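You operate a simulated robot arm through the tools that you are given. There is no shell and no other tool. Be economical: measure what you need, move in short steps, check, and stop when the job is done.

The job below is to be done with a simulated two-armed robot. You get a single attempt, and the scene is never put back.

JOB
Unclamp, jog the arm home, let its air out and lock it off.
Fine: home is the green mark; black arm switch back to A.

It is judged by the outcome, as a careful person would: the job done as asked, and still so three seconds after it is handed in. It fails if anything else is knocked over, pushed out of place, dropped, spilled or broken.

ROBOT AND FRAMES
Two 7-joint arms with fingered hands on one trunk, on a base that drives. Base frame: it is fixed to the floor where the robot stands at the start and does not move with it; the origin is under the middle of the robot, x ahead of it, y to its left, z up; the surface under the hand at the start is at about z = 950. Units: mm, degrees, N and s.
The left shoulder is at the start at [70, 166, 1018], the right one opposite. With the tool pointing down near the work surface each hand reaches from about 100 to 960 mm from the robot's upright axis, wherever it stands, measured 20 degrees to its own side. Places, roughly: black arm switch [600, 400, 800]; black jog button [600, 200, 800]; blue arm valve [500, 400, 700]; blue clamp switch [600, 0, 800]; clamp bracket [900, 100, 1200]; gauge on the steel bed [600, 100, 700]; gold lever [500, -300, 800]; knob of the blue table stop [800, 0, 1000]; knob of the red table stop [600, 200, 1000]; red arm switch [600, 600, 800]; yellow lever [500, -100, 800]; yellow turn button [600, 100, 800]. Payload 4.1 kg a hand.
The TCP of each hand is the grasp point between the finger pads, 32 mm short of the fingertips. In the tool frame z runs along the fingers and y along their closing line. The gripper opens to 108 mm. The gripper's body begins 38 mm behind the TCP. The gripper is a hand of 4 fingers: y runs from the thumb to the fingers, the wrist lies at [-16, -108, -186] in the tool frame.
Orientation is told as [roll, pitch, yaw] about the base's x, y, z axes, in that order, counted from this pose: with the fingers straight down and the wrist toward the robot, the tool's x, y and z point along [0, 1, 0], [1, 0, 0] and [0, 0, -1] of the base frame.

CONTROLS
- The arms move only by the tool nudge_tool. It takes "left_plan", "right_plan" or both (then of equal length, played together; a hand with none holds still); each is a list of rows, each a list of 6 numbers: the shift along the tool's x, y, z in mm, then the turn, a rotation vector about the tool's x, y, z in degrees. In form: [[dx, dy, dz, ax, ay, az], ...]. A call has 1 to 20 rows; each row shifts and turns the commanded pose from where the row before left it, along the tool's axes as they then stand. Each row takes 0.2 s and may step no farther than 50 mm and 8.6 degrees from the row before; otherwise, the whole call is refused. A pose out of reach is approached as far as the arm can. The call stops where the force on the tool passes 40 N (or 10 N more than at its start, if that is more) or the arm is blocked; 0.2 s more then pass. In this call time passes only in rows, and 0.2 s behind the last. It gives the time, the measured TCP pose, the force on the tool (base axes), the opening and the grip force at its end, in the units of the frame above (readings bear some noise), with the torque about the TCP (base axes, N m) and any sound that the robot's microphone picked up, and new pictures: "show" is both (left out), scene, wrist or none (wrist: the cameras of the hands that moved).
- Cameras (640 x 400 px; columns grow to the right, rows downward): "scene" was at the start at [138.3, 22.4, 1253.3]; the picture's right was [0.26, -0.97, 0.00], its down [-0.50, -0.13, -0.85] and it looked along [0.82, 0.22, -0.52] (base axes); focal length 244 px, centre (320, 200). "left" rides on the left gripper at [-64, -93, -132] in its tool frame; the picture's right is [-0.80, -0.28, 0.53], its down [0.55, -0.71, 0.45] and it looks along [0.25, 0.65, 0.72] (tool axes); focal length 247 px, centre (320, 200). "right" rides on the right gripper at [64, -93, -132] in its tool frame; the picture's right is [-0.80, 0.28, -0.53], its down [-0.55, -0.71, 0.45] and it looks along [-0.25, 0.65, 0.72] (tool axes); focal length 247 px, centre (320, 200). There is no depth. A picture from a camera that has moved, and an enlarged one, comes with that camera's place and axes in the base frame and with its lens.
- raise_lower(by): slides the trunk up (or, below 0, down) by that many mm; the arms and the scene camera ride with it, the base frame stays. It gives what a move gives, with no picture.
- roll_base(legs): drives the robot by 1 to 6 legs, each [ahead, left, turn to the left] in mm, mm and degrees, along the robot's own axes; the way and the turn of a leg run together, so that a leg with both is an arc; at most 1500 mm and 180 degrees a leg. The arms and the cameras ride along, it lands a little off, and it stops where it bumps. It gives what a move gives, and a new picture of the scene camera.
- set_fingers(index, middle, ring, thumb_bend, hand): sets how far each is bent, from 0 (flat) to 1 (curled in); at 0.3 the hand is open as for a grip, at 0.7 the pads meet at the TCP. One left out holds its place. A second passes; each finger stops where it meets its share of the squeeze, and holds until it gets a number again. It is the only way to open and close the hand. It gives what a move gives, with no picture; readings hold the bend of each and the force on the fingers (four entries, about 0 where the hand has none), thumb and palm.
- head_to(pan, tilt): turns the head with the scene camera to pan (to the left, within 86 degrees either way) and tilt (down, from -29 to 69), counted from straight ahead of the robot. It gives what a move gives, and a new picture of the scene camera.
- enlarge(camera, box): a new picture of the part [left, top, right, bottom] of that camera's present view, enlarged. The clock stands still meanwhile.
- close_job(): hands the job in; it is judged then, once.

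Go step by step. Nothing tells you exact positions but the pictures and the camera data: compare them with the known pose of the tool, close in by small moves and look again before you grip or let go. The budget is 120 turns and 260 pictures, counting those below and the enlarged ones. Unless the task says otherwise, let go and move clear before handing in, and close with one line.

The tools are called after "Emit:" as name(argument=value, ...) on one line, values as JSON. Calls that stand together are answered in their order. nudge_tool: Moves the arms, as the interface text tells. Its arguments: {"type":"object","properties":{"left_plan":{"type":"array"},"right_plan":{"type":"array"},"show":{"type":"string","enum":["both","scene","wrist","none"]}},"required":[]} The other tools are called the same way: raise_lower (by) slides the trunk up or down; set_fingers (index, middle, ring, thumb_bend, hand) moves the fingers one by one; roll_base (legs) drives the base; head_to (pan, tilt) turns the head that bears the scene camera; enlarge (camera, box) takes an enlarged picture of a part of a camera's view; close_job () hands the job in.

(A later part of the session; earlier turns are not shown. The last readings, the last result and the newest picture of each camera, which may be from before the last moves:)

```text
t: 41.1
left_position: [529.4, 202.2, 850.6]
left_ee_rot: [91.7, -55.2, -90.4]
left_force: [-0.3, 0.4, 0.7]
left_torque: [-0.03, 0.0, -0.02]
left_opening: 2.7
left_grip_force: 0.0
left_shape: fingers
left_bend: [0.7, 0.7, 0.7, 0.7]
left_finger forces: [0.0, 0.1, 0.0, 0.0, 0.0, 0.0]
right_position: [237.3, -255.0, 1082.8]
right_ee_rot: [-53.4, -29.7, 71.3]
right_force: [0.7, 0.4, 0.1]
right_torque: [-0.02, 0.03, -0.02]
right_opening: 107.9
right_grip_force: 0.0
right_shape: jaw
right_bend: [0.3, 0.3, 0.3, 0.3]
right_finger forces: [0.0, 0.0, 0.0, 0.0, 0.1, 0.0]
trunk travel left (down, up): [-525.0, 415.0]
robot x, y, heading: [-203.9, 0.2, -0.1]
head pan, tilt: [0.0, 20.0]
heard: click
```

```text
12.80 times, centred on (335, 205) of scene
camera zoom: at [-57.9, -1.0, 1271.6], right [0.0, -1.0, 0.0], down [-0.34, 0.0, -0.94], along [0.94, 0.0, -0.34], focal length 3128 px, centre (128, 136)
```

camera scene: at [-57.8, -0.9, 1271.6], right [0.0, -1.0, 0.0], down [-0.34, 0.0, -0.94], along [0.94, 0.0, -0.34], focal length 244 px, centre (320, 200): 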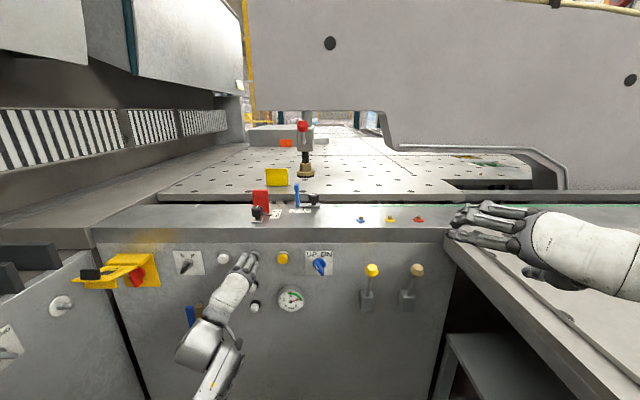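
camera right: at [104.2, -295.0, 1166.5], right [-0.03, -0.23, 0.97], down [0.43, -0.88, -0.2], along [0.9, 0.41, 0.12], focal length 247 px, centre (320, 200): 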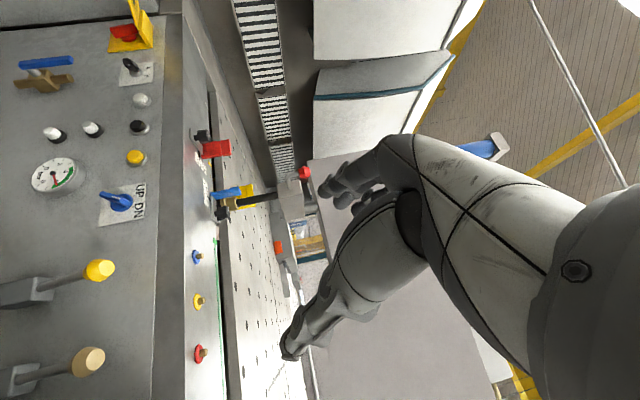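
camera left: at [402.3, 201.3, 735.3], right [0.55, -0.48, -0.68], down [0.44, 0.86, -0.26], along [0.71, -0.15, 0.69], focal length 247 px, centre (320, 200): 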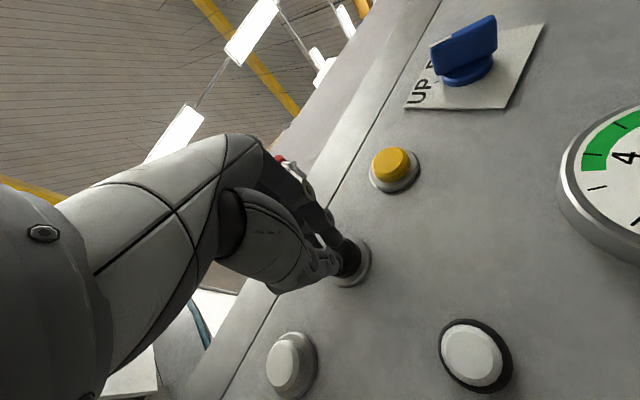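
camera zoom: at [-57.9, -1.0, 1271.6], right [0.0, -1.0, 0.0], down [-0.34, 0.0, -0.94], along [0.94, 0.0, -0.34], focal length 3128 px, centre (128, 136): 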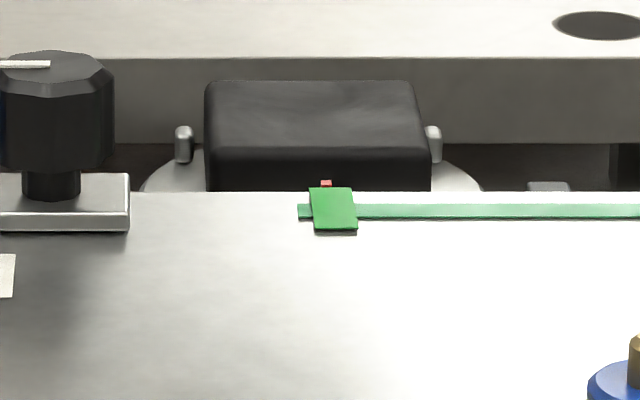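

Red mark and tag centre now agree within about 1 mm: arm is home. Backing the hand off the button and looking at the air valve.

Emit:
nudge_tool(left_plan=[[0, 0, -40, 0, 0, 0], [0, 0, -40, 0, 0, 0], [0, 0, -20, 0, 0, 0], [0, -30, 0, 0, 0, 0], [0, -40, 0, 0, 0, 0]], show="none")

Emit:
head_to(pan=25, tilt=35)

Emit:
enlarge(camera="left", box=[0, 0, 640, 400])

```text
t: 42.4
left_position: [430.8, 240.5, 791.5]
left_ee_rot: [91.6, -55.1, -90.3]
left_force: [-0.4, 0.4, -0.7]
left_torque: [0.0, -0.01, 0.02]
left_opening: 2.8
left_grip_force: 0.2
left_shape: fingers
left_bend: [0.7, 0.7, 0.7, 0.7]
left_finger forces: [0.1, 0.1, 0.0, 0.1, 0.0, 0.0]
right_position: [238.7, -254.1, 1082.4]
right_ee_rot: [-53.4, -29.6, 71.2]
right_force: [0.4, -0.7, -0.5]
right_torque: [0.01, 0.01, 0.02]
right_opening: 107.9
right_grip_force: 0.0
right_shape: jaw
right_bend: [0.3, 0.3, 0.3, 0.3]
right_finger forces: [0.1, 0.0, 0.1, 0.1, 0.1, 0.0]
trunk travel left (down, up): [-525.0, 415.0]
robot x, y, heading: [-200.0, 3.3, 0.0]
head pan, tilt: [0.0, 20.0]
```

```text
t: 43.2
left_position: [430.4, 240.9, 792.0]
left_ee_rot: [91.4, -55.2, -90.3]
left_force: [-0.4, -0.6, -0.2]
left_torque: [-0.02, -0.03, 0.02]
left_opening: 2.7
left_grip_force: 0.1
left_shape: fingers
left_bend: [0.7, 0.7, 0.7, 0.7]
left_finger forces: [0.0, 0.0, 0.0, 0.0, 0.0, 0.0]
right_position: [236.5, -254.8, 1082.6]
right_ee_rot: [-53.4, -29.7, 71.1]
right_force: [0.3, -0.4, -0.5]
right_torque: [0.01, 0.02, 0.02]
right_opening: 107.9
right_grip_force: 0.0
right_shape: jaw
right_bend: [0.3, 0.3, 0.3, 0.3]
right_finger forces: [0.0, 0.1, 0.0, 0.0, 0.0, 0.0]
trunk travel left (down, up): [-525.0, 415.0]
robot x, y, heading: [-203.3, 0.6, -0.1]
head pan, tilt: [25.0, 35.0]
camera scene: at [-71.0, 36.2, 1247.8], right [0.42, -0.91, 0.0], down [-0.52, -0.24, -0.82], along [0.74, 0.35, -0.57], focal length 244 px, centre (320, 200)
```

scene: 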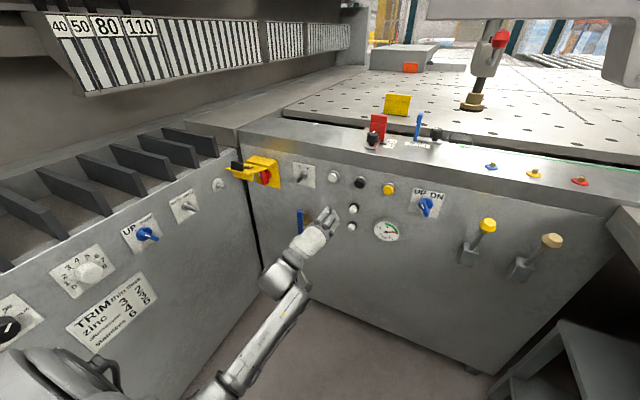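

```text
1.00 times, centred on (320, 200) of left (not enlarged: the box is as wide or as high as the picture)
camera zoom: at [301.4, 238.4, 675.9], right [0.55, -0.48, -0.68], down [0.44, 0.86, -0.26], along [0.71, -0.15, 0.69], focal length 247 px, centre (320, 200)
```

zoom: 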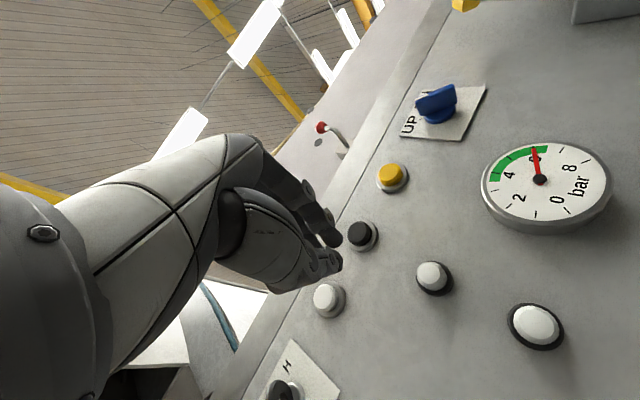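

Emit:
enlarge(camera="scene", box=[270, 190, 350, 250])

Emit:
enlarge(camera="scene", box=[210, 140, 330, 220])

```text
6.67 times, centred on (310, 220) of scene
camera zoom: at [-71.0, 36.2, 1247.8], right [0.42, -0.91, 0.0], down [-0.52, -0.24, -0.82], along [0.74, 0.35, -0.57], focal length 1629 px, centre (387, 67)
```

zoom: 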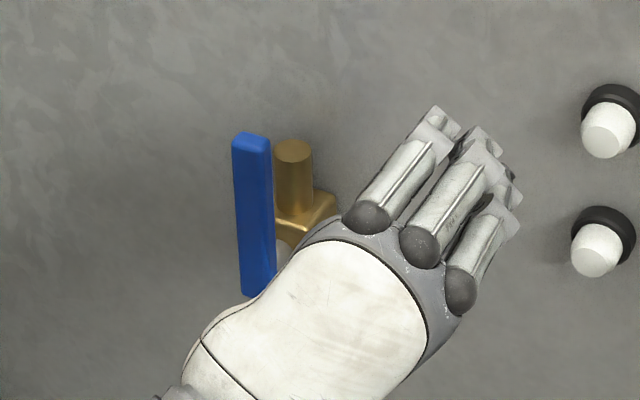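

```text
5.00 times, centred on (270, 180) of scene
camera zoom: at [-71.0, 36.2, 1247.8], right [0.42, -0.91, 0.0], down [-0.52, -0.24, -0.82], along [0.74, 0.35, -0.57], focal length 1222 px, centre (570, 300)
```

zoom: 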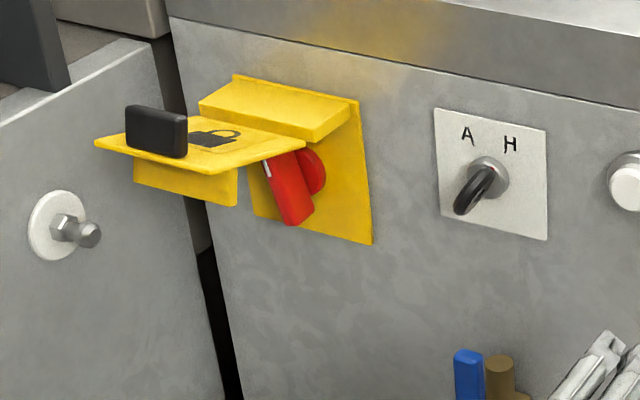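

Valve lever: pivot near its bottom (≈[555, 410, 590]), lever up to z≈696 at x≈540. I'll roll the hand so the pinch closes sideways, open it and go to a standoff in front of the lever's upper half.

Emit:
set_fingers(hand="left", index=0.3, middle=0.3, ring=0.3, thumb_bend=0.3)

Emit:
nudge_tool(left_plan=[[0, 0, 0, 0, 0, 7.85], [0, 0, 0, 0, 0, 7.85], [0, 0, 0, 0, 0, 7.85], [0, 0, 0, 0, 0, 7.85], [0, 0, 0, 0, 0, 7.85], [0, 0, 0, 0, 0, 7.85], [0, 0, 0, 0, 0, 7.85], [-25.4, -33.8, 2, 0, 0, 0], [-25.4, -33.8, 2, 0, 0, 0], [-25.4, -33.8, 2, 0, 0, 0], [-25.4, -33.8, 2, 0, 0, 0], [-25.4, -33.8, 2, 0, 0, 0]], show="both")

Emit:
enlarge(camera="scene", box=[250, 180, 350, 260])

```text
t: 44.2
left_position: [429.7, 240.5, 791.4]
left_ee_rot: [91.4, -55.2, -90.2]
left_force: [0.2, 0.1, -1.0]
left_torque: [-0.01, -0.03, -0.01]
left_opening: 108.1
left_grip_force: 0.1
left_shape: fingers
left_bend: [0.3, 0.3, 0.3, 0.3]
left_finger forces: [0.0, 0.0, 0.0, 0.1, 0.1, 0.0]
right_position: [237.6, -254.6, 1082.5]
right_ee_rot: [-53.4, -29.7, 71.3]
right_force: [-0.2, 0.1, 0.1]
right_torque: [0.03, 0.0, -0.03]
right_opening: 108.2
right_grip_force: 0.0
right_shape: jaw
right_bend: [0.3, 0.3, 0.3, 0.3]
right_finger forces: [0.0, 0.1, 0.1, 0.1, 0.0, 0.0]
trunk travel left (down, up): [-525.0, 415.0]
robot x, y, heading: [-198.7, 3.6, 0.2]
head pan, tilt: [25.0, 35.0]
```

```text
t: 46.8
left_position: [440.8, 411.3, 663.1]
left_ee_rot: [90.9, -0.2, -89.0]
left_force: [0.0, 0.7, -0.3]
left_torque: [-0.02, -0.01, 0.01]
left_opening: 108.6
left_grip_force: 0.0
left_shape: fingers
left_bend: [0.3, 0.3, 0.3, 0.3]
left_finger forces: [0.0, 0.0, 0.0, 0.0, 0.0, 0.1]
right_position: [238.1, -255.0, 1083.4]
right_ee_rot: [-53.4, -29.6, 71.2]
right_force: [-0.4, -0.4, -0.4]
right_torque: [0.0, -0.01, -0.05]
right_opening: 107.8
right_grip_force: 0.0
right_shape: jaw
right_bend: [0.3, 0.3, 0.3, 0.3]
right_finger forces: [0.0, 0.0, 0.0, 0.0, 0.0, 0.1]
trunk travel left (down, up): [-525.0, 415.0]
robot x, y, heading: [-202.1, -1.1, -0.0]
head pan, tilt: [25.0, 35.0]
camera scene: at [-70.7, 36.8, 1247.7], right [0.42, -0.91, 0.0], down [-0.52, -0.24, -0.82], along [0.74, 0.35, -0.57], focal length 244 px, centre (320, 200)
camera left: at [308.2, 500.9, 596.3], right [0.54, 0.29, -0.79], down [0.43, 0.72, 0.55], along [0.73, -0.64, 0.26], focal length 247 px, centre (320, 200)
```

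scene: 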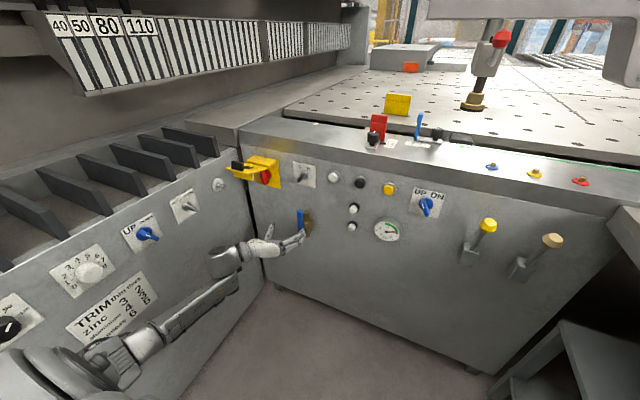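
left: 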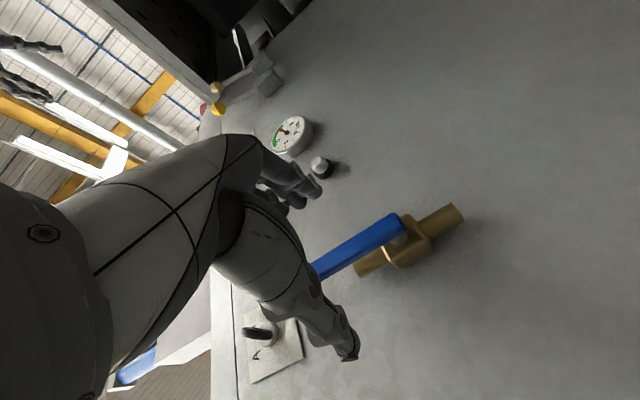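

```text
5.00 times, centred on (300, 220) of scene
camera zoom: at [-70.7, 36.8, 1247.7], right [0.42, -0.91, 0.0], down [-0.52, -0.24, -0.82], along [0.74, 0.35, -0.57], focal length 1222 px, centre (420, 100)
```

zoom: 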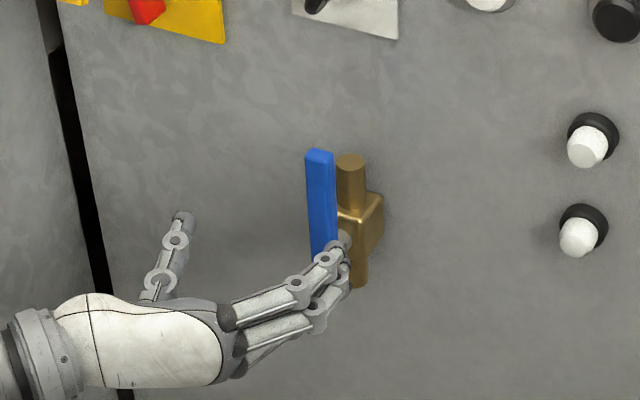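

Refined: lever at about x≈525, y≈394, z 610–716 with pivot at the bottom. Moving in around its upper part.

Emit:
nudge_tool(left_plan=[[11, 8.5, 0, 0, 0, 0], [11, 8.5, 0, 0, 0, 0], [0, 0, 25, 0, 0, 0], [0, 0, 25, 0, 0, 0], [0, 0, 19, 0, 0, 0]], show="wrist")

Emit:
enlarge(camera="scene", box=[260, 185, 350, 250])

```text
t: 48.0
left_position: [509.6, 393.5, 686.7]
left_ee_rot: [90.8, -0.3, -88.9]
left_force: [-1.4, -0.3, -0.2]
left_torque: [0.02, 0.01, 0.02]
left_opening: 108.3
left_grip_force: 0.1
left_shape: fingers
left_bend: [0.3, 0.3, 0.3, 0.3]
left_finger forces: [0.1, 0.0, 0.1, 0.0, 0.1, 0.0]
right_position: [237.9, -254.5, 1083.2]
right_ee_rot: [-53.3, -29.6, 71.2]
right_force: [-0.5, -1.0, -0.4]
right_torque: [0.02, -0.02, 0.0]
right_opening: 107.8
right_grip_force: 0.0
right_shape: jaw
right_bend: [0.3, 0.3, 0.3, 0.3]
right_finger forces: [0.1, 0.1, 0.0, 0.0, 0.0, 0.0]
trunk travel left (down, up): [-525.0, 415.0]
robot x, y, heading: [-201.2, 0.1, 0.1]
head pan, tilt: [25.0, 35.0]
camera left: at [377.9, 484.3, 619.1], right [0.54, 0.29, -0.79], down [0.43, 0.72, 0.55], along [0.73, -0.64, 0.26], focal length 247 px, centre (320, 200)
```

left: 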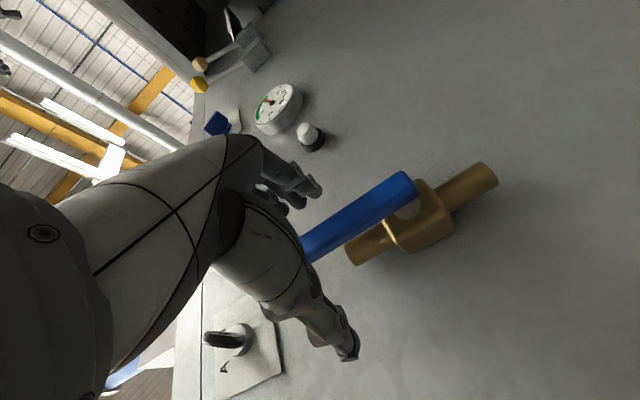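

```text
6.15 times, centred on (305, 218) of scene
camera zoom: at [-70.5, 36.2, 1247.7], right [0.42, -0.91, 0.0], down [-0.52, -0.24, -0.82], along [0.74, 0.35, -0.57], focal length 1504 px, centre (412, 92)
```

zoom: 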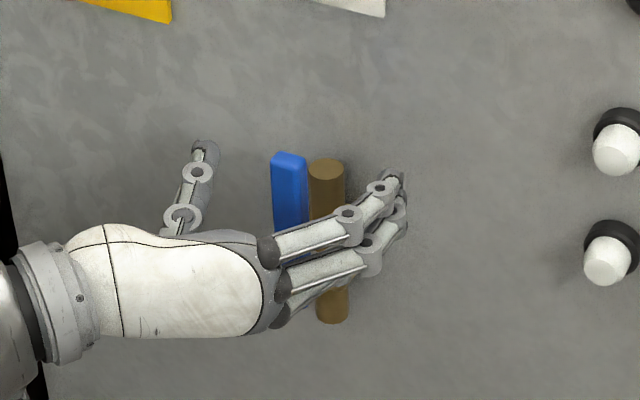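

Lever is centred between thumb and fingers. A little further in and close.

Emit:
nudge_tool(left_plan=[[0, 0, 6, 0, 0, 0]], show="none")

Emit:
set_fingers(hand="left", index=0.68, middle=0.68, ring=0.68, thumb_bend=0.68)

Emit:
enlarge(camera="left", box=[200, 130, 520, 370])

Emit:
enlarge(camera="scene", box=[260, 185, 350, 250])

```text
t: 48.4
left_position: [516.2, 393.2, 687.3]
left_ee_rot: [90.9, -0.2, -89.0]
left_force: [-0.3, -0.7, -0.3]
left_torque: [0.0, 0.03, -0.02]
left_opening: 108.3
left_grip_force: 0.1
left_shape: fingers
left_bend: [0.3, 0.3, 0.3, 0.3]
left_finger forces: [0.1, 0.0, 0.0, 0.1, 0.0, 0.0]
right_position: [238.8, -254.8, 1082.7]
right_ee_rot: [-53.3, -29.7, 71.3]
right_force: [-0.6, 0.1, 0.4]
right_torque: [0.0, -0.04, 0.01]
right_opening: 108.1
right_grip_force: 0.0
right_shape: jaw
right_bend: [0.3, 0.3, 0.3, 0.3]
right_finger forces: [0.0, 0.0, 0.1, 0.0, 0.0, 0.0]
trunk travel left (down, up): [-525.0, 415.0]
robot x, y, heading: [-201.8, 2.2, -0.2]
head pan, tilt: [25.0, 35.0]
```

```text
t: 49.4
left_position: [515.2, 392.6, 686.4]
left_ee_rot: [91.0, -0.2, -89.1]
left_force: [0.3, -0.6, 0.0]
left_torque: [0.0, 0.04, -0.03]
left_opening: 9.8
left_grip_force: 0.3
left_shape: fingers
left_bend: [0.67, 0.68, 0.68, 0.67]
left_finger forces: [0.8, 0.0, 0.1, 0.0, 0.3, 0.1]
right_position: [237.6, -254.3, 1081.9]
right_ee_rot: [-53.4, -29.6, 71.2]
right_force: [-0.1, 0.3, 0.1]
right_torque: [-0.03, -0.03, 0.03]
right_opening: 107.9
right_grip_force: 0.0
right_shape: jaw
right_bend: [0.3, 0.3, 0.3, 0.3]
right_finger forces: [0.1, 0.0, 0.0, 0.0, 0.0, 0.0]
trunk travel left (down, up): [-525.0, 415.0]
robot x, y, heading: [-204.2, 2.7, -0.2]
head pan, tilt: [25.0, 35.0]
```

```text
1.67 times, centred on (360, 250) of left
camera zoom: at [383.7, 483.8, 619.7], right [0.54, 0.29, -0.79], down [0.43, 0.72, 0.55], along [0.73, -0.64, 0.26], focal length 412 px, centre (253, 117)
```

zoom: 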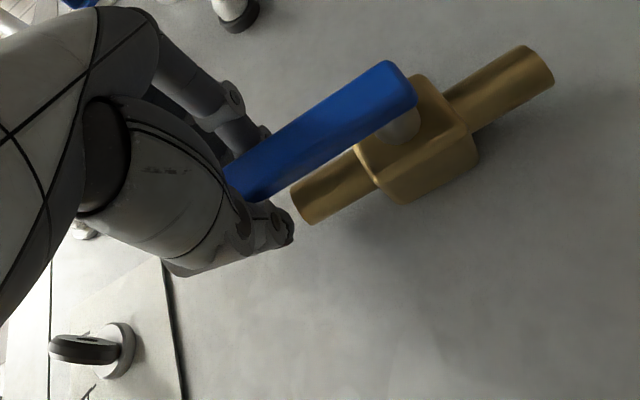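

```text
6.15 times, centred on (305, 218) of scene
camera zoom: at [-70.9, 36.2, 1247.7], right [0.42, -0.91, 0.0], down [-0.52, -0.24, -0.82], along [0.74, 0.35, -0.57], focal length 1504 px, centre (412, 92)
```

zoom: 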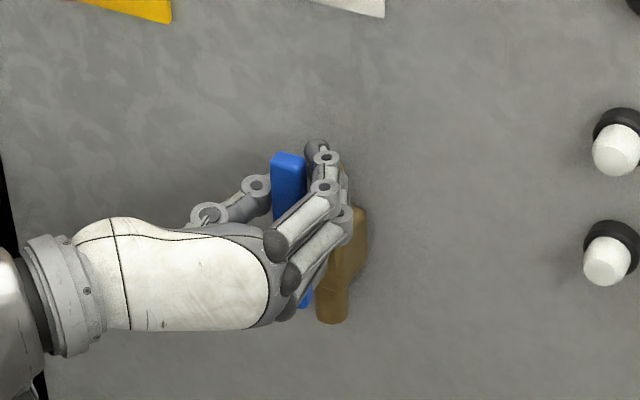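

Lever enclosed. Firming up slightly, then a small test turn to the left (top toward the left).

Emit:
set_fingers(hand="left", index=0.71, middle=0.71, ring=0.71, thumb_bend=0.71)

Emit:
nudge_tool(left_plan=[[-0.3, -6.5, 0, 0, 0, -5], [-0.3, -6.5, 0, 0, 0, -5]], show="none")

Emit:
enlarge(camera="scene", box=[260, 185, 350, 250])

```text
t: 50.4
left_position: [516.3, 393.6, 687.4]
left_ee_rot: [90.9, -0.1, -89.0]
left_force: [4.9, -2.7, 0.0]
left_torque: [0.02, 0.05, -0.01]
left_opening: 6.1
left_grip_force: 4.7
left_shape: fingers
left_bend: [0.71, 0.71, 0.69, 0.69]
left_finger forces: [3.9, 0.1, 3.0, 0.0, 3.0, 0.0]
right_position: [237.7, -255.7, 1084.0]
right_ee_rot: [-53.3, -29.7, 71.2]
right_force: [-1.0, -0.3, 0.5]
right_torque: [-0.01, -0.06, 0.04]
right_opening: 108.0
right_grip_force: 0.1
right_shape: jaw
right_bend: [0.3, 0.3, 0.3, 0.3]
right_finger forces: [0.1, 0.1, 0.0, 0.0, 0.1, 0.0]
trunk travel left (down, up): [-525.0, 415.0]
robot x, y, heading: [-200.2, -0.9, 0.0]
head pan, tilt: [25.0, 35.0]
```

```text
t: 51.0
left_position: [515.5, 401.0, 684.7]
left_ee_rot: [90.9, -10.1, -89.6]
left_force: [2.3, -28.4, -5.5]
left_torque: [0.51, 0.1, -0.26]
left_opening: 8.2
left_grip_force: 12.2
left_shape: fingers
left_bend: [0.7, 0.67, 0.61, 0.71]
left_finger forces: [9.0, 4.7, 11.0, 0.0, 0.0, 0.1]
right_position: [238.8, -259.4, 1082.2]
right_ee_rot: [-53.3, -29.8, 71.1]
right_force: [-0.6, -0.9, -0.2]
right_torque: [-0.03, -0.01, 0.01]
right_opening: 107.8
right_grip_force: 0.1
right_shape: jaw
right_bend: [0.3, 0.3, 0.3, 0.3]
right_finger forces: [0.0, 0.1, 0.0, 0.0, 0.0, 0.0]
trunk travel left (down, up): [-525.0, 415.0]
robot x, y, heading: [-202.2, 5.1, -0.2]
head pan, tilt: [25.0, 35.0]
```

```text
6.15 times, centred on (305, 218) of scene
camera zoom: at [-70.1, 32.7, 1247.6], right [0.42, -0.91, 0.0], down [-0.52, -0.24, -0.82], along [0.74, 0.35, -0.57], focal length 1504 px, centre (412, 92)
```

zoom: 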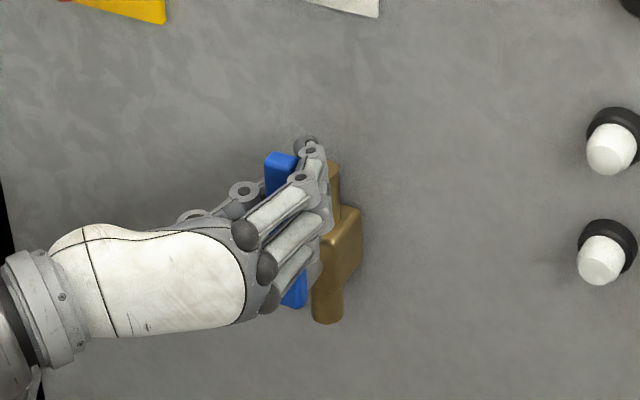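

Pushing left gives 28 N with no movement, so the stop is that way. Reversing and testing to the right.

Emit:
nudge_tool(left_plan=[[0.3, 6.5, 0, 0, 0, 5], [0.3, 6.5, 0, 0, 0, 5], [-0.3, 6.5, 0, 0, 0, 5], [-0.3, 6.5, 0, 0, 0, 5]], show="none")

Emit:
enlarge(camera="scene", box=[260, 185, 350, 250])

```text
t: 52.0
left_position: [515.5, 381.5, 687.0]
left_ee_rot: [90.9, 9.8, -88.7]
left_force: [5.4, 1.2, 0.9]
left_torque: [0.02, 0.03, 0.1]
left_opening: 6.7
left_grip_force: 5.1
left_shape: fingers
left_bend: [0.71, 0.71, 0.7, 0.69]
left_finger forces: [3.2, 0.1, 2.9, 0.0, 3.9, 0.0]
right_position: [238.5, -253.9, 1083.0]
right_ee_rot: [-53.3, -29.7, 71.2]
right_force: [-0.1, -0.4, 0.2]
right_torque: [0.05, 0.02, -0.01]
right_opening: 107.8
right_grip_force: 0.0
right_shape: jaw
right_bend: [0.3, 0.3, 0.3, 0.3]
right_finger forces: [0.0, 0.0, 0.0, 0.0, 0.0, 0.0]
trunk travel left (down, up): [-525.0, 415.0]
robot x, y, heading: [-199.6, -1.5, -0.2]
head pan, tilt: [25.0, 35.0]
```

```text
6.15 times, centred on (305, 218) of scene
camera zoom: at [-70.5, 36.5, 1247.7], right [0.42, -0.91, 0.0], down [-0.52, -0.24, -0.82], along [0.74, 0.35, -0.57], focal length 1504 px, centre (412, 92)
```

zoom: 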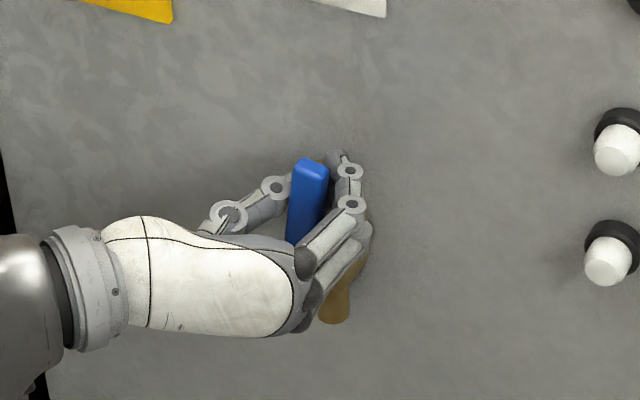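

It turns freely to the right. Continuing along the arc.

Emit:
nudge_tool(left_plan=[[-0.7, 10.3, 0, 0, 0, 8], [-0.7, 10.3, 0, 0, 0, 8], [-0.7, 10.3, 0, 0, 0, 8], [-0.7, 10.3, 0, 0, 0, 8], [-0.7, 10.3, 0, 0, 0, 8]], show="none")

Emit:
enlarge(camera="scene", box=[250, 175, 370, 260])

```text
t: 53.2
left_position: [516.1, 336.3, 662.1]
left_ee_rot: [91.5, 49.8, -87.8]
left_force: [4.4, 0.4, 0.6]
left_torque: [0.03, -0.01, 0.04]
left_opening: 5.3
left_grip_force: 4.2
left_shape: fingers
left_bend: [0.71, 0.71, 0.71, 0.69]
left_finger forces: [2.1, 0.0, 2.1, 0.0, 4.1, 0.1]
right_position: [238.2, -256.0, 1082.4]
right_ee_rot: [-53.3, -29.7, 71.2]
right_force: [0.5, -0.2, -0.1]
right_torque: [0.02, -0.02, 0.0]
right_opening: 107.7
right_grip_force: 0.1
right_shape: jaw
right_bend: [0.3, 0.3, 0.3, 0.3]
right_finger forces: [0.0, 0.0, 0.1, 0.0, 0.0, 0.1]
trunk travel left (down, up): [-525.0, 415.0]
robot x, y, heading: [-203.9, 3.3, -0.1]
head pan, tilt: [25.0, 35.0]
```

```text
4.71 times, centred on (310, 218) of scene
camera zoom: at [-70.4, 35.6, 1247.6], right [0.42, -0.91, 0.0], down [-0.52, -0.24, -0.82], along [0.74, 0.35, -0.57], focal length 1150 px, centre (367, 118)
```

zoom: 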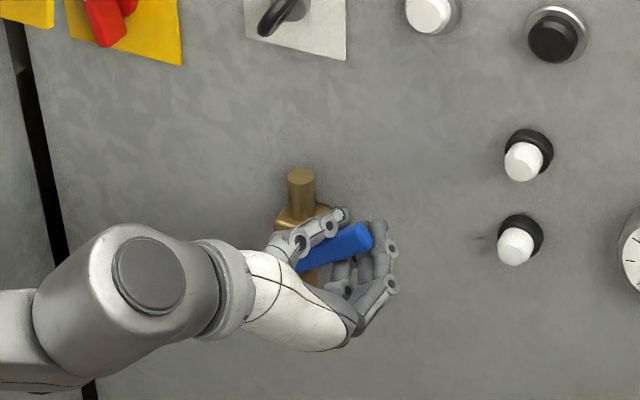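

Halfway and no resistance. Completing the quarter turn.

Emit:
nudge_tool(left_plan=[[-0.7, 10.3, 0, 0, 0, 8], [-0.7, 10.3, 0, 0, 0, 8], [-0.7, 10.3, 0, 0, 0, 8], [-0.7, 10.3, 0, 0, 0, 8], [-0.7, 10.3, 0, 0, 0, 8]], show="none")

Emit:
enlarge(camera="scene", box=[250, 175, 410, 275])

```text
t: 54.4
left_position: [517.9, 320.7, 617.2]
left_ee_rot: [177.9, 88.9, -1.0]
left_force: [1.4, 3.3, 8.0]
left_torque: [-0.02, -0.02, 0.01]
left_opening: 6.2
left_grip_force: 3.5
left_shape: fingers
left_bend: [0.71, 0.71, 0.71, 0.67]
left_finger forces: [0.3, 0.0, 0.1, 0.0, 7.2, 0.0]
right_position: [237.1, -255.2, 1084.0]
right_ee_rot: [-53.4, -29.6, 71.4]
right_force: [-0.2, -0.6, -0.3]
right_torque: [-0.01, -0.02, 0.0]
right_opening: 107.8
right_grip_force: 0.0
right_shape: jaw
right_bend: [0.3, 0.3, 0.3, 0.3]
right_finger forces: [0.0, 0.0, 0.0, 0.1, 0.0, 0.0]
trunk travel left (down, up): [-525.0, 415.0]
robot x, y, heading: [-201.0, 0.4, 0.1]
head pan, tilt: [25.0, 35.0]
```

```text
4.00 times, centred on (330, 225) of scene
camera zoom: at [-72.0, 35.9, 1248.1], right [0.42, -0.91, 0.0], down [-0.52, -0.24, -0.82], along [0.74, 0.35, -0.57], focal length 978 px, centre (280, 100)
```

zoom: 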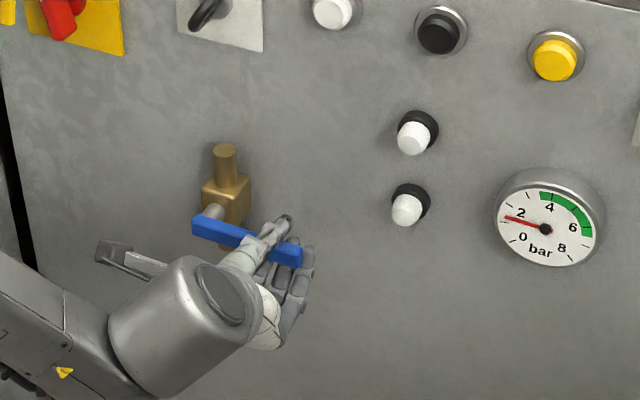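

The gauge is falling; lever is horizontal. Letting go and backing off, then re-reading the gauge.

Emit:
set_fingers(hand="left", index=0.3, middle=0.3, ring=0.3, thumb_bend=0.3)

Emit:
nudge_tool(left_plan=[[0, 0, -30, 0, 0, 0], [0, 0, -40, 0, 0, 0], [0, 0, -40, 0, 0, 0], [0, 0, 0, 0, 0, -8.5], [0, 0, 0, 0, 0, -8.5], [0, 0, 0, 0, 0, -8.5], [0, 0, 0, 0, 0, -8.5], [0, 0, 0, 0, 0, -8.5], [0, 0, 0, 0, 0, -8.5], [0, 0, 0, 0, 0, -8.5], [0, 0, 0, 0, 0, -8.5], [0, 0, 0, 0, 0, -8.5], [0, 0, 0, 0, 0, -8.5]], show="both")

Emit:
enlarge(camera="scene", box=[250, 165, 410, 265])

```text
t: 55.4
left_position: [518.2, 318.6, 614.1]
left_ee_rot: [166.4, 89.1, -12.7]
left_force: [0.7, -0.5, -0.2]
left_torque: [0.0, -0.03, -0.01]
left_opening: 108.3
left_grip_force: 0.0
left_shape: fingers
left_bend: [0.3, 0.3, 0.3, 0.3]
left_finger forces: [0.0, 0.1, 0.0, 0.0, 0.1, 0.0]
right_position: [238.8, -255.0, 1082.8]
right_ee_rot: [-53.5, -29.6, 71.2]
right_force: [-0.1, -0.5, -0.1]
right_torque: [0.04, 0.01, -0.02]
right_opening: 108.0
right_grip_force: 0.1
right_shape: jaw
right_bend: [0.3, 0.3, 0.3, 0.3]
right_finger forces: [0.0, 0.0, 0.0, 0.0, 0.0, 0.0]
trunk travel left (down, up): [-525.0, 415.0]
robot x, y, heading: [-197.3, -0.1, -0.1]
head pan, tilt: [25.0, 35.0]
```

```text
t: 58.2
left_position: [406.7, 318.6, 612.9]
left_ee_rot: [90.9, 4.7, -88.9]
left_force: [-0.6, -0.6, 0.1]
left_torque: [0.03, -0.01, 0.01]
left_opening: 108.3
left_grip_force: 0.0
left_shape: fingers
left_bend: [0.3, 0.3, 0.3, 0.3]
left_finger forces: [0.0, 0.0, 0.1, 0.0, 0.1, 0.0]
right_position: [238.9, -254.4, 1082.9]
right_ee_rot: [-53.5, -29.7, 71.1]
right_force: [0.4, -0.4, -1.1]
right_torque: [-0.01, -0.01, 0.03]
right_opening: 107.9
right_grip_force: 0.1
right_shape: jaw
right_bend: [0.3, 0.3, 0.3, 0.3]
right_finger forces: [0.0, 0.1, 0.0, 0.0, 0.1, 0.1]
trunk travel left (down, up): [-525.0, 415.0]
robot x, y, heading: [-201.3, -1.8, -0.0]
head pan, tilt: [25.0, 35.0]
camera scene: at [-71.0, 36.2, 1247.8], right [0.42, -0.91, 0.0], down [-0.52, -0.24, -0.82], along [0.74, 0.35, -0.57], focal length 244 px, centre (320, 200)
camera left: at [275.4, 413.3, 553.8], right [0.54, 0.36, -0.76], down [0.43, 0.67, 0.61], along [0.73, -0.65, 0.21], focal length 247 px, centre (320, 200)
```

scene: 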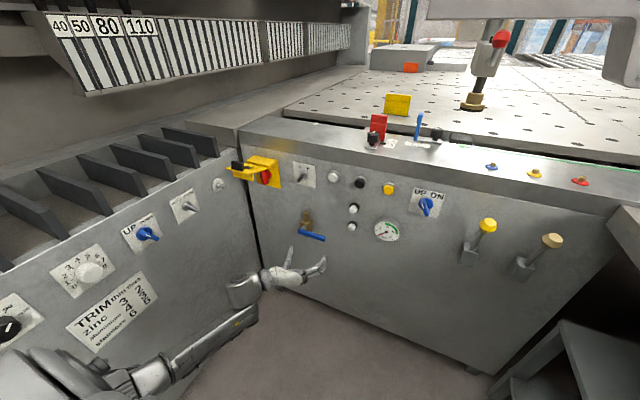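
left: 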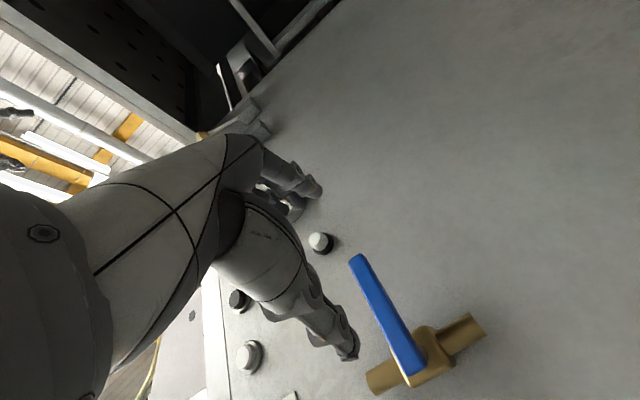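

```text
4.00 times, centred on (330, 215) of scene
camera zoom: at [-71.0, 36.2, 1247.8], right [0.42, -0.91, 0.0], down [-0.52, -0.24, -0.82], along [0.74, 0.35, -0.57], focal length 978 px, centre (280, 140)
```

zoom: 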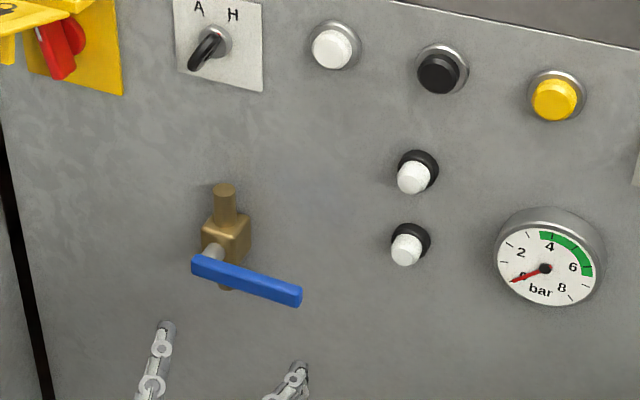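

Gauge reads 0 bar and the clamp foot has stayed up. Next the red isolator under the flap; I'll bring the left hand (camera) below and in front of it for a good look.

Emit:
nudge_tool(left_plan=[[15, -44, 6, 0, 0, 0], [15, -44, 6, 0, 0, 0], [15, -44, 6, 0, 0, 0], [15, -44, 6, 0, 0, 0], [15, -44, 6, 0, 0, 0], [0, 0, 0, 0, 0, -8.5], [0, 0, 0, 0, 0, -8.5], [0, 0, 0, 0, 0, -8.5], [0, 0, 0, 0, 0, -8.5], [0, 0, 0, 0, 0, -8.5], [0, 0, 0, 0, 0, -8.5], [0, 0, 0, 0, 0, -8.5], [0, 0, 0, 0, 0, -8.5], [0, 0, 0, 0, 0, -8.5], [0, 0, 0, 0, 0, -8.5]], show="both")

Emit:
enlarge(camera="left", box=[200, 60, 520, 260])

Emit:
enlarge(camera="scene", box=[215, 140, 295, 200])

```text
t: 61.4
left_position: [432.6, 531.9, 707.3]
left_ee_rot: [95.4, -80.3, -94.3]
left_force: [0.9, -0.6, -0.1]
left_torque: [0.01, -0.01, 0.01]
left_opening: 108.2
left_grip_force: 0.0
left_shape: fingers
left_bend: [0.3, 0.3, 0.3, 0.3]
left_finger forces: [0.0, 0.1, 0.0, 0.1, 0.0, 0.0]
right_position: [236.9, -256.0, 1083.2]
right_ee_rot: [-53.3, -29.7, 71.2]
right_force: [0.5, 0.3, -0.2]
right_torque: [-0.01, -0.01, 0.01]
right_opening: 107.8
right_grip_force: 0.1
right_shape: jaw
right_bend: [0.3, 0.3, 0.3, 0.3]
right_finger forces: [0.1, 0.0, 0.1, 0.0, 0.1, 0.0]
trunk travel left (down, up): [-525.0, 415.0]
robot x, y, heading: [-201.4, 0.4, -0.0]
head pan, tilt: [25.0, 35.0]
camera scene: at [-71.0, 36.1, 1247.8], right [0.42, -0.91, 0.0], down [-0.52, -0.24, -0.82], along [0.74, 0.35, -0.57], focal length 244 px, centre (320, 200)
camera left: at [303.7, 481.2, 602.0], right [0.55, -0.73, -0.4], down [0.45, 0.67, -0.6], along [0.71, 0.15, 0.69], focal length 247 px, centre (320, 200)
```

scene: 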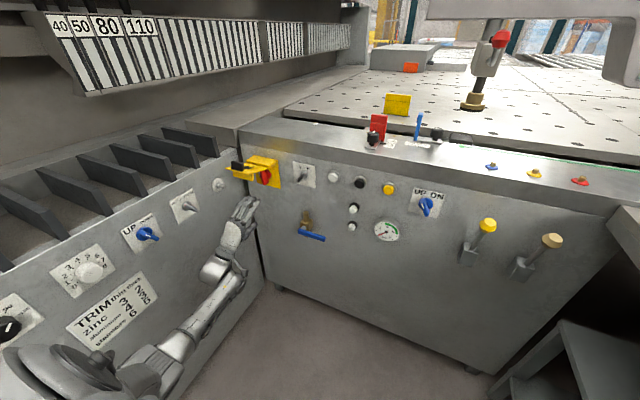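
left: 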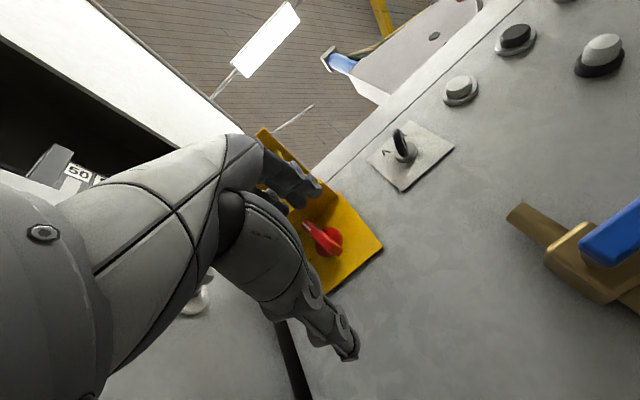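

```text
2.00 times, centred on (360, 160) of left
camera zoom: at [303.7, 481.2, 602.0], right [0.55, -0.73, -0.4], down [0.45, 0.67, -0.6], along [0.71, 0.15, 0.69], focal length 494 px, centre (240, 280)
```

zoom: 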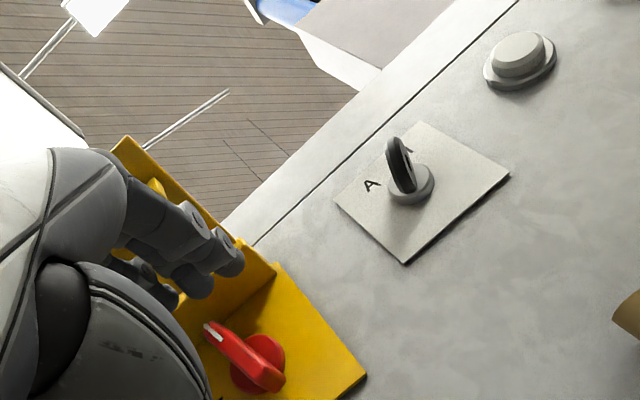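

```text
6.67 times, centred on (255, 170) of scene
camera zoom: at [-71.0, 36.1, 1247.8], right [0.42, -0.91, 0.0], down [-0.52, -0.24, -0.82], along [0.74, 0.35, -0.57], focal length 1629 px, centre (753, 400)
```

zoom: 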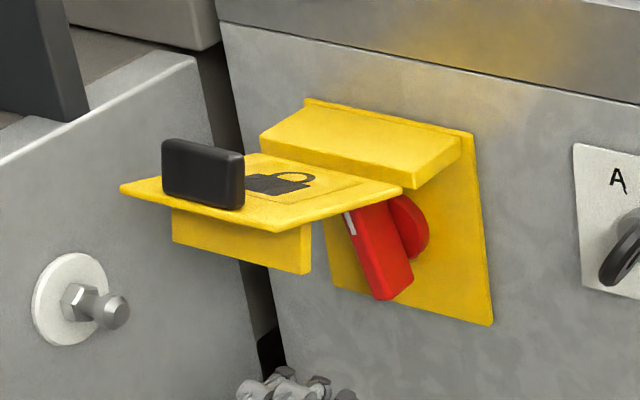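

The A/H key is confirmed at H and the red handle's white end points roughly up (ON). A slightly better angle on the red switch before touching it.

Emit:
nudge_tool(left_plan=[[35, 0, 0, 0, 0, 0], [10, -20, 0, 0, 0, 0]], show="none")

Emit:
enlarge(camera="left", box=[240, 90, 440, 290])

Emit:
head_to(pan=42, tilt=30)

Emit:
enlarge(camera="scene", box=[270, 140, 370, 220])

```text
t: 62.0
left_position: [433.2, 578.0, 693.9]
left_ee_rot: [94.9, -80.2, -93.8]
left_force: [-0.4, -0.7, 0.2]
left_torque: [0.02, 0.0, 0.02]
left_opening: 108.7
left_grip_force: 0.0
left_shape: fingers
left_bend: [0.3, 0.3, 0.3, 0.3]
left_finger forces: [0.1, 0.1, 0.0, 0.0, 0.0, 0.0]
right_position: [239.4, -254.4, 1083.0]
right_ee_rot: [-53.4, -29.7, 71.2]
right_force: [0.0, 0.5, 1.1]
right_torque: [-0.01, 0.03, 0.04]
right_opening: 108.0
right_grip_force: 0.1
right_shape: jaw
right_bend: [0.3, 0.3, 0.3, 0.3]
right_finger forces: [0.0, 0.0, 0.0, 0.1, 0.0, 0.0]
trunk travel left (down, up): [-525.0, 415.0]
robot x, y, heading: [-202.9, 0.2, 0.1]
head pan, tilt: [25.0, 35.0]
```

```text
2.00 times, centred on (340, 190) of left
camera zoom: at [303.2, 529.2, 589.0], right [0.55, -0.73, -0.41], down [0.44, 0.67, -0.6], along [0.71, 0.15, 0.69], focal length 494 px, centre (280, 220)
```

zoom: 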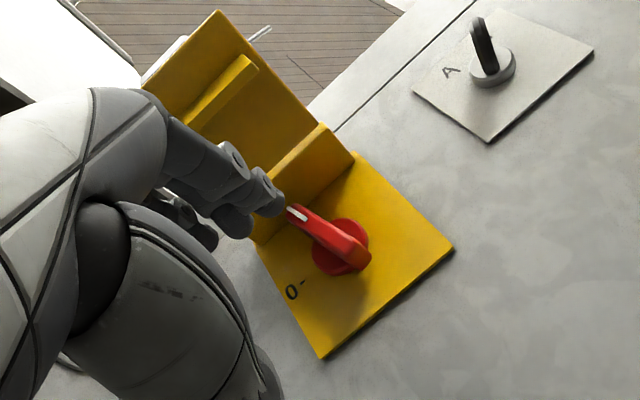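

```text
t: 62.8
left_position: [431.2, 578.1, 693.8]
left_ee_rot: [95.1, -80.2, -94.0]
left_force: [0.4, 0.0, 0.3]
left_torque: [0.01, 0.03, 0.04]
left_opening: 108.3
left_grip_force: 0.0
left_shape: fingers
left_bend: [0.3, 0.3, 0.3, 0.3]
left_finger forces: [0.1, 0.0, 0.1, 0.1, 0.0, 0.0]
right_position: [237.4, -254.8, 1082.5]
right_ee_rot: [-53.4, -29.6, 71.2]
right_force: [-0.2, -0.6, 0.0]
right_torque: [0.0, 0.0, 0.03]
right_opening: 108.0
right_grip_force: 0.1
right_shape: jaw
right_bend: [0.3, 0.3, 0.3, 0.3]
right_finger forces: [0.1, 0.0, 0.0, 0.1, 0.1, 0.1]
trunk travel left (down, up): [-525.0, 415.0]
robot x, y, heading: [-200.8, 0.8, -0.0]
head pan, tilt: [42.0, 30.0]
camera scene: at [-83.5, 59.5, 1255.5], right [0.67, -0.74, 0.0], down [-0.37, -0.33, -0.87], along [0.64, 0.58, -0.5], focal length 244 px, centre (320, 200)
```

scene: 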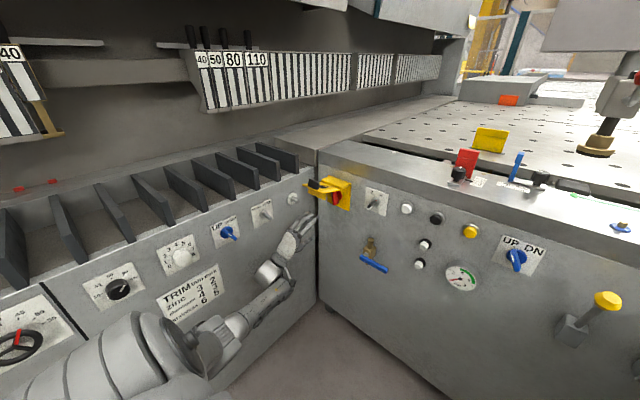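

```text
5.00 times, centred on (320, 180) of scene
camera zoom: at [-83.5, 59.5, 1255.5], right [0.67, -0.74, 0.0], down [-0.37, -0.33, -0.87], along [0.64, 0.58, -0.5], focal length 1222 px, centre (320, 300)
```

zoom: 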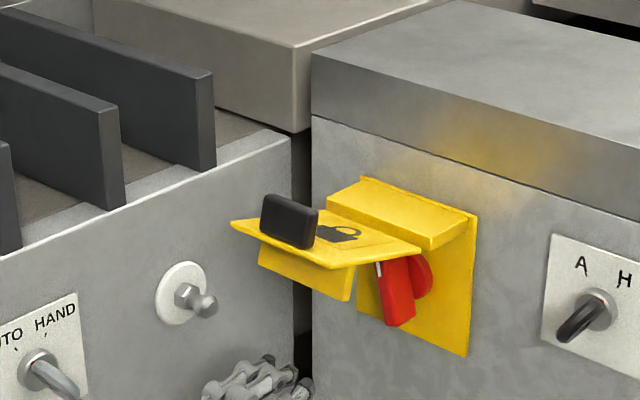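

The plate shows "O" at the left (9 o'clock); the handle now points up, so it must turn 90° counter-clockwise, then the flap swings down over it. A left cabinet face at y≈650 limits the wrist, so I'll push the handle with one extended index finger. Shaping the hand.

Emit:
set_fingers(hand="left", index=0.65, middle=1.0, ring=1.0, thumb_bend=1.0)

Emit:
enlarge(camera="left", box=[150, 90, 450, 390])

Emit:
enlarge(camera="scene", box=[240, 160, 360, 260])

```text
t: 63.8
left_position: [433.1, 578.7, 695.4]
left_ee_rot: [95.1, -80.2, -94.0]
left_force: [-0.8, 0.8, -1.3]
left_torque: [0.0, -0.01, -0.01]
left_opening: 10.5
left_grip_force: 0.2
left_shape: fingers
left_bend: [0.6, 1.0, 1.0, 0.88]
left_finger forces: [0.1, 0.1, 0.0, 0.1, 0.2, 0.0]
right_position: [238.4, -256.1, 1082.3]
right_ee_rot: [-53.4, -29.6, 71.2]
right_force: [0.1, 0.2, 0.5]
right_torque: [0.01, 0.03, -0.01]
right_opening: 108.2
right_grip_force: 0.0
right_shape: jaw
right_bend: [0.3, 0.3, 0.3, 0.3]
right_finger forces: [0.0, 0.0, 0.0, 0.0, 0.0, 0.0]
trunk travel left (down, up): [-525.0, 415.0]
robot x, y, heading: [-203.2, -2.1, -0.1]
head pan, tilt: [42.0, 30.0]
```

```text
1.33 times, centred on (300, 240) of left
camera zoom: at [303.1, 529.0, 589.4], right [0.55, -0.73, -0.41], down [0.45, 0.67, -0.6], along [0.71, 0.15, 0.69], focal length 329 px, centre (347, 147)
```

zoom: 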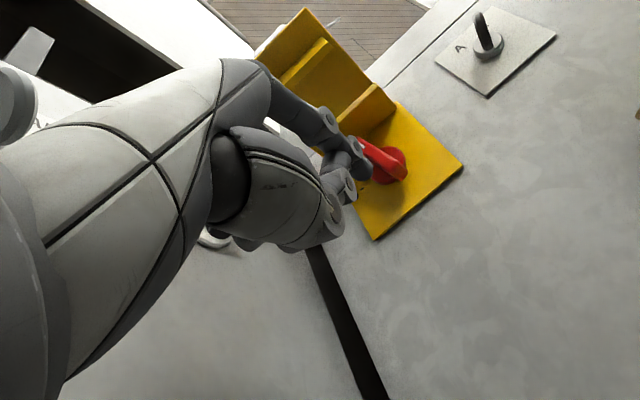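

```text
4.00 times, centred on (300, 210) of scene
camera zoom: at [-83.6, 59.6, 1255.5], right [0.67, -0.74, 0.0], down [-0.37, -0.33, -0.87], along [0.64, 0.58, -0.5], focal length 978 px, centre (400, 160)
```

zoom: 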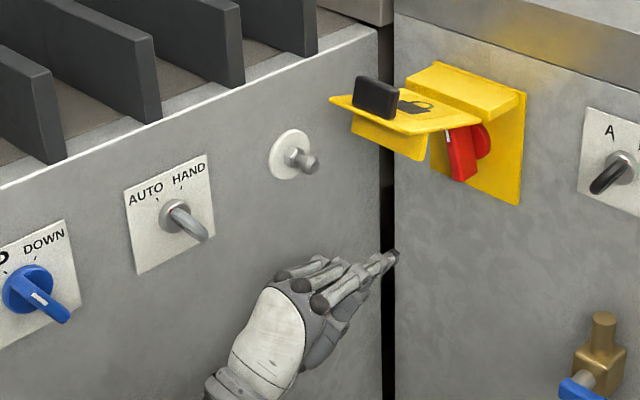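

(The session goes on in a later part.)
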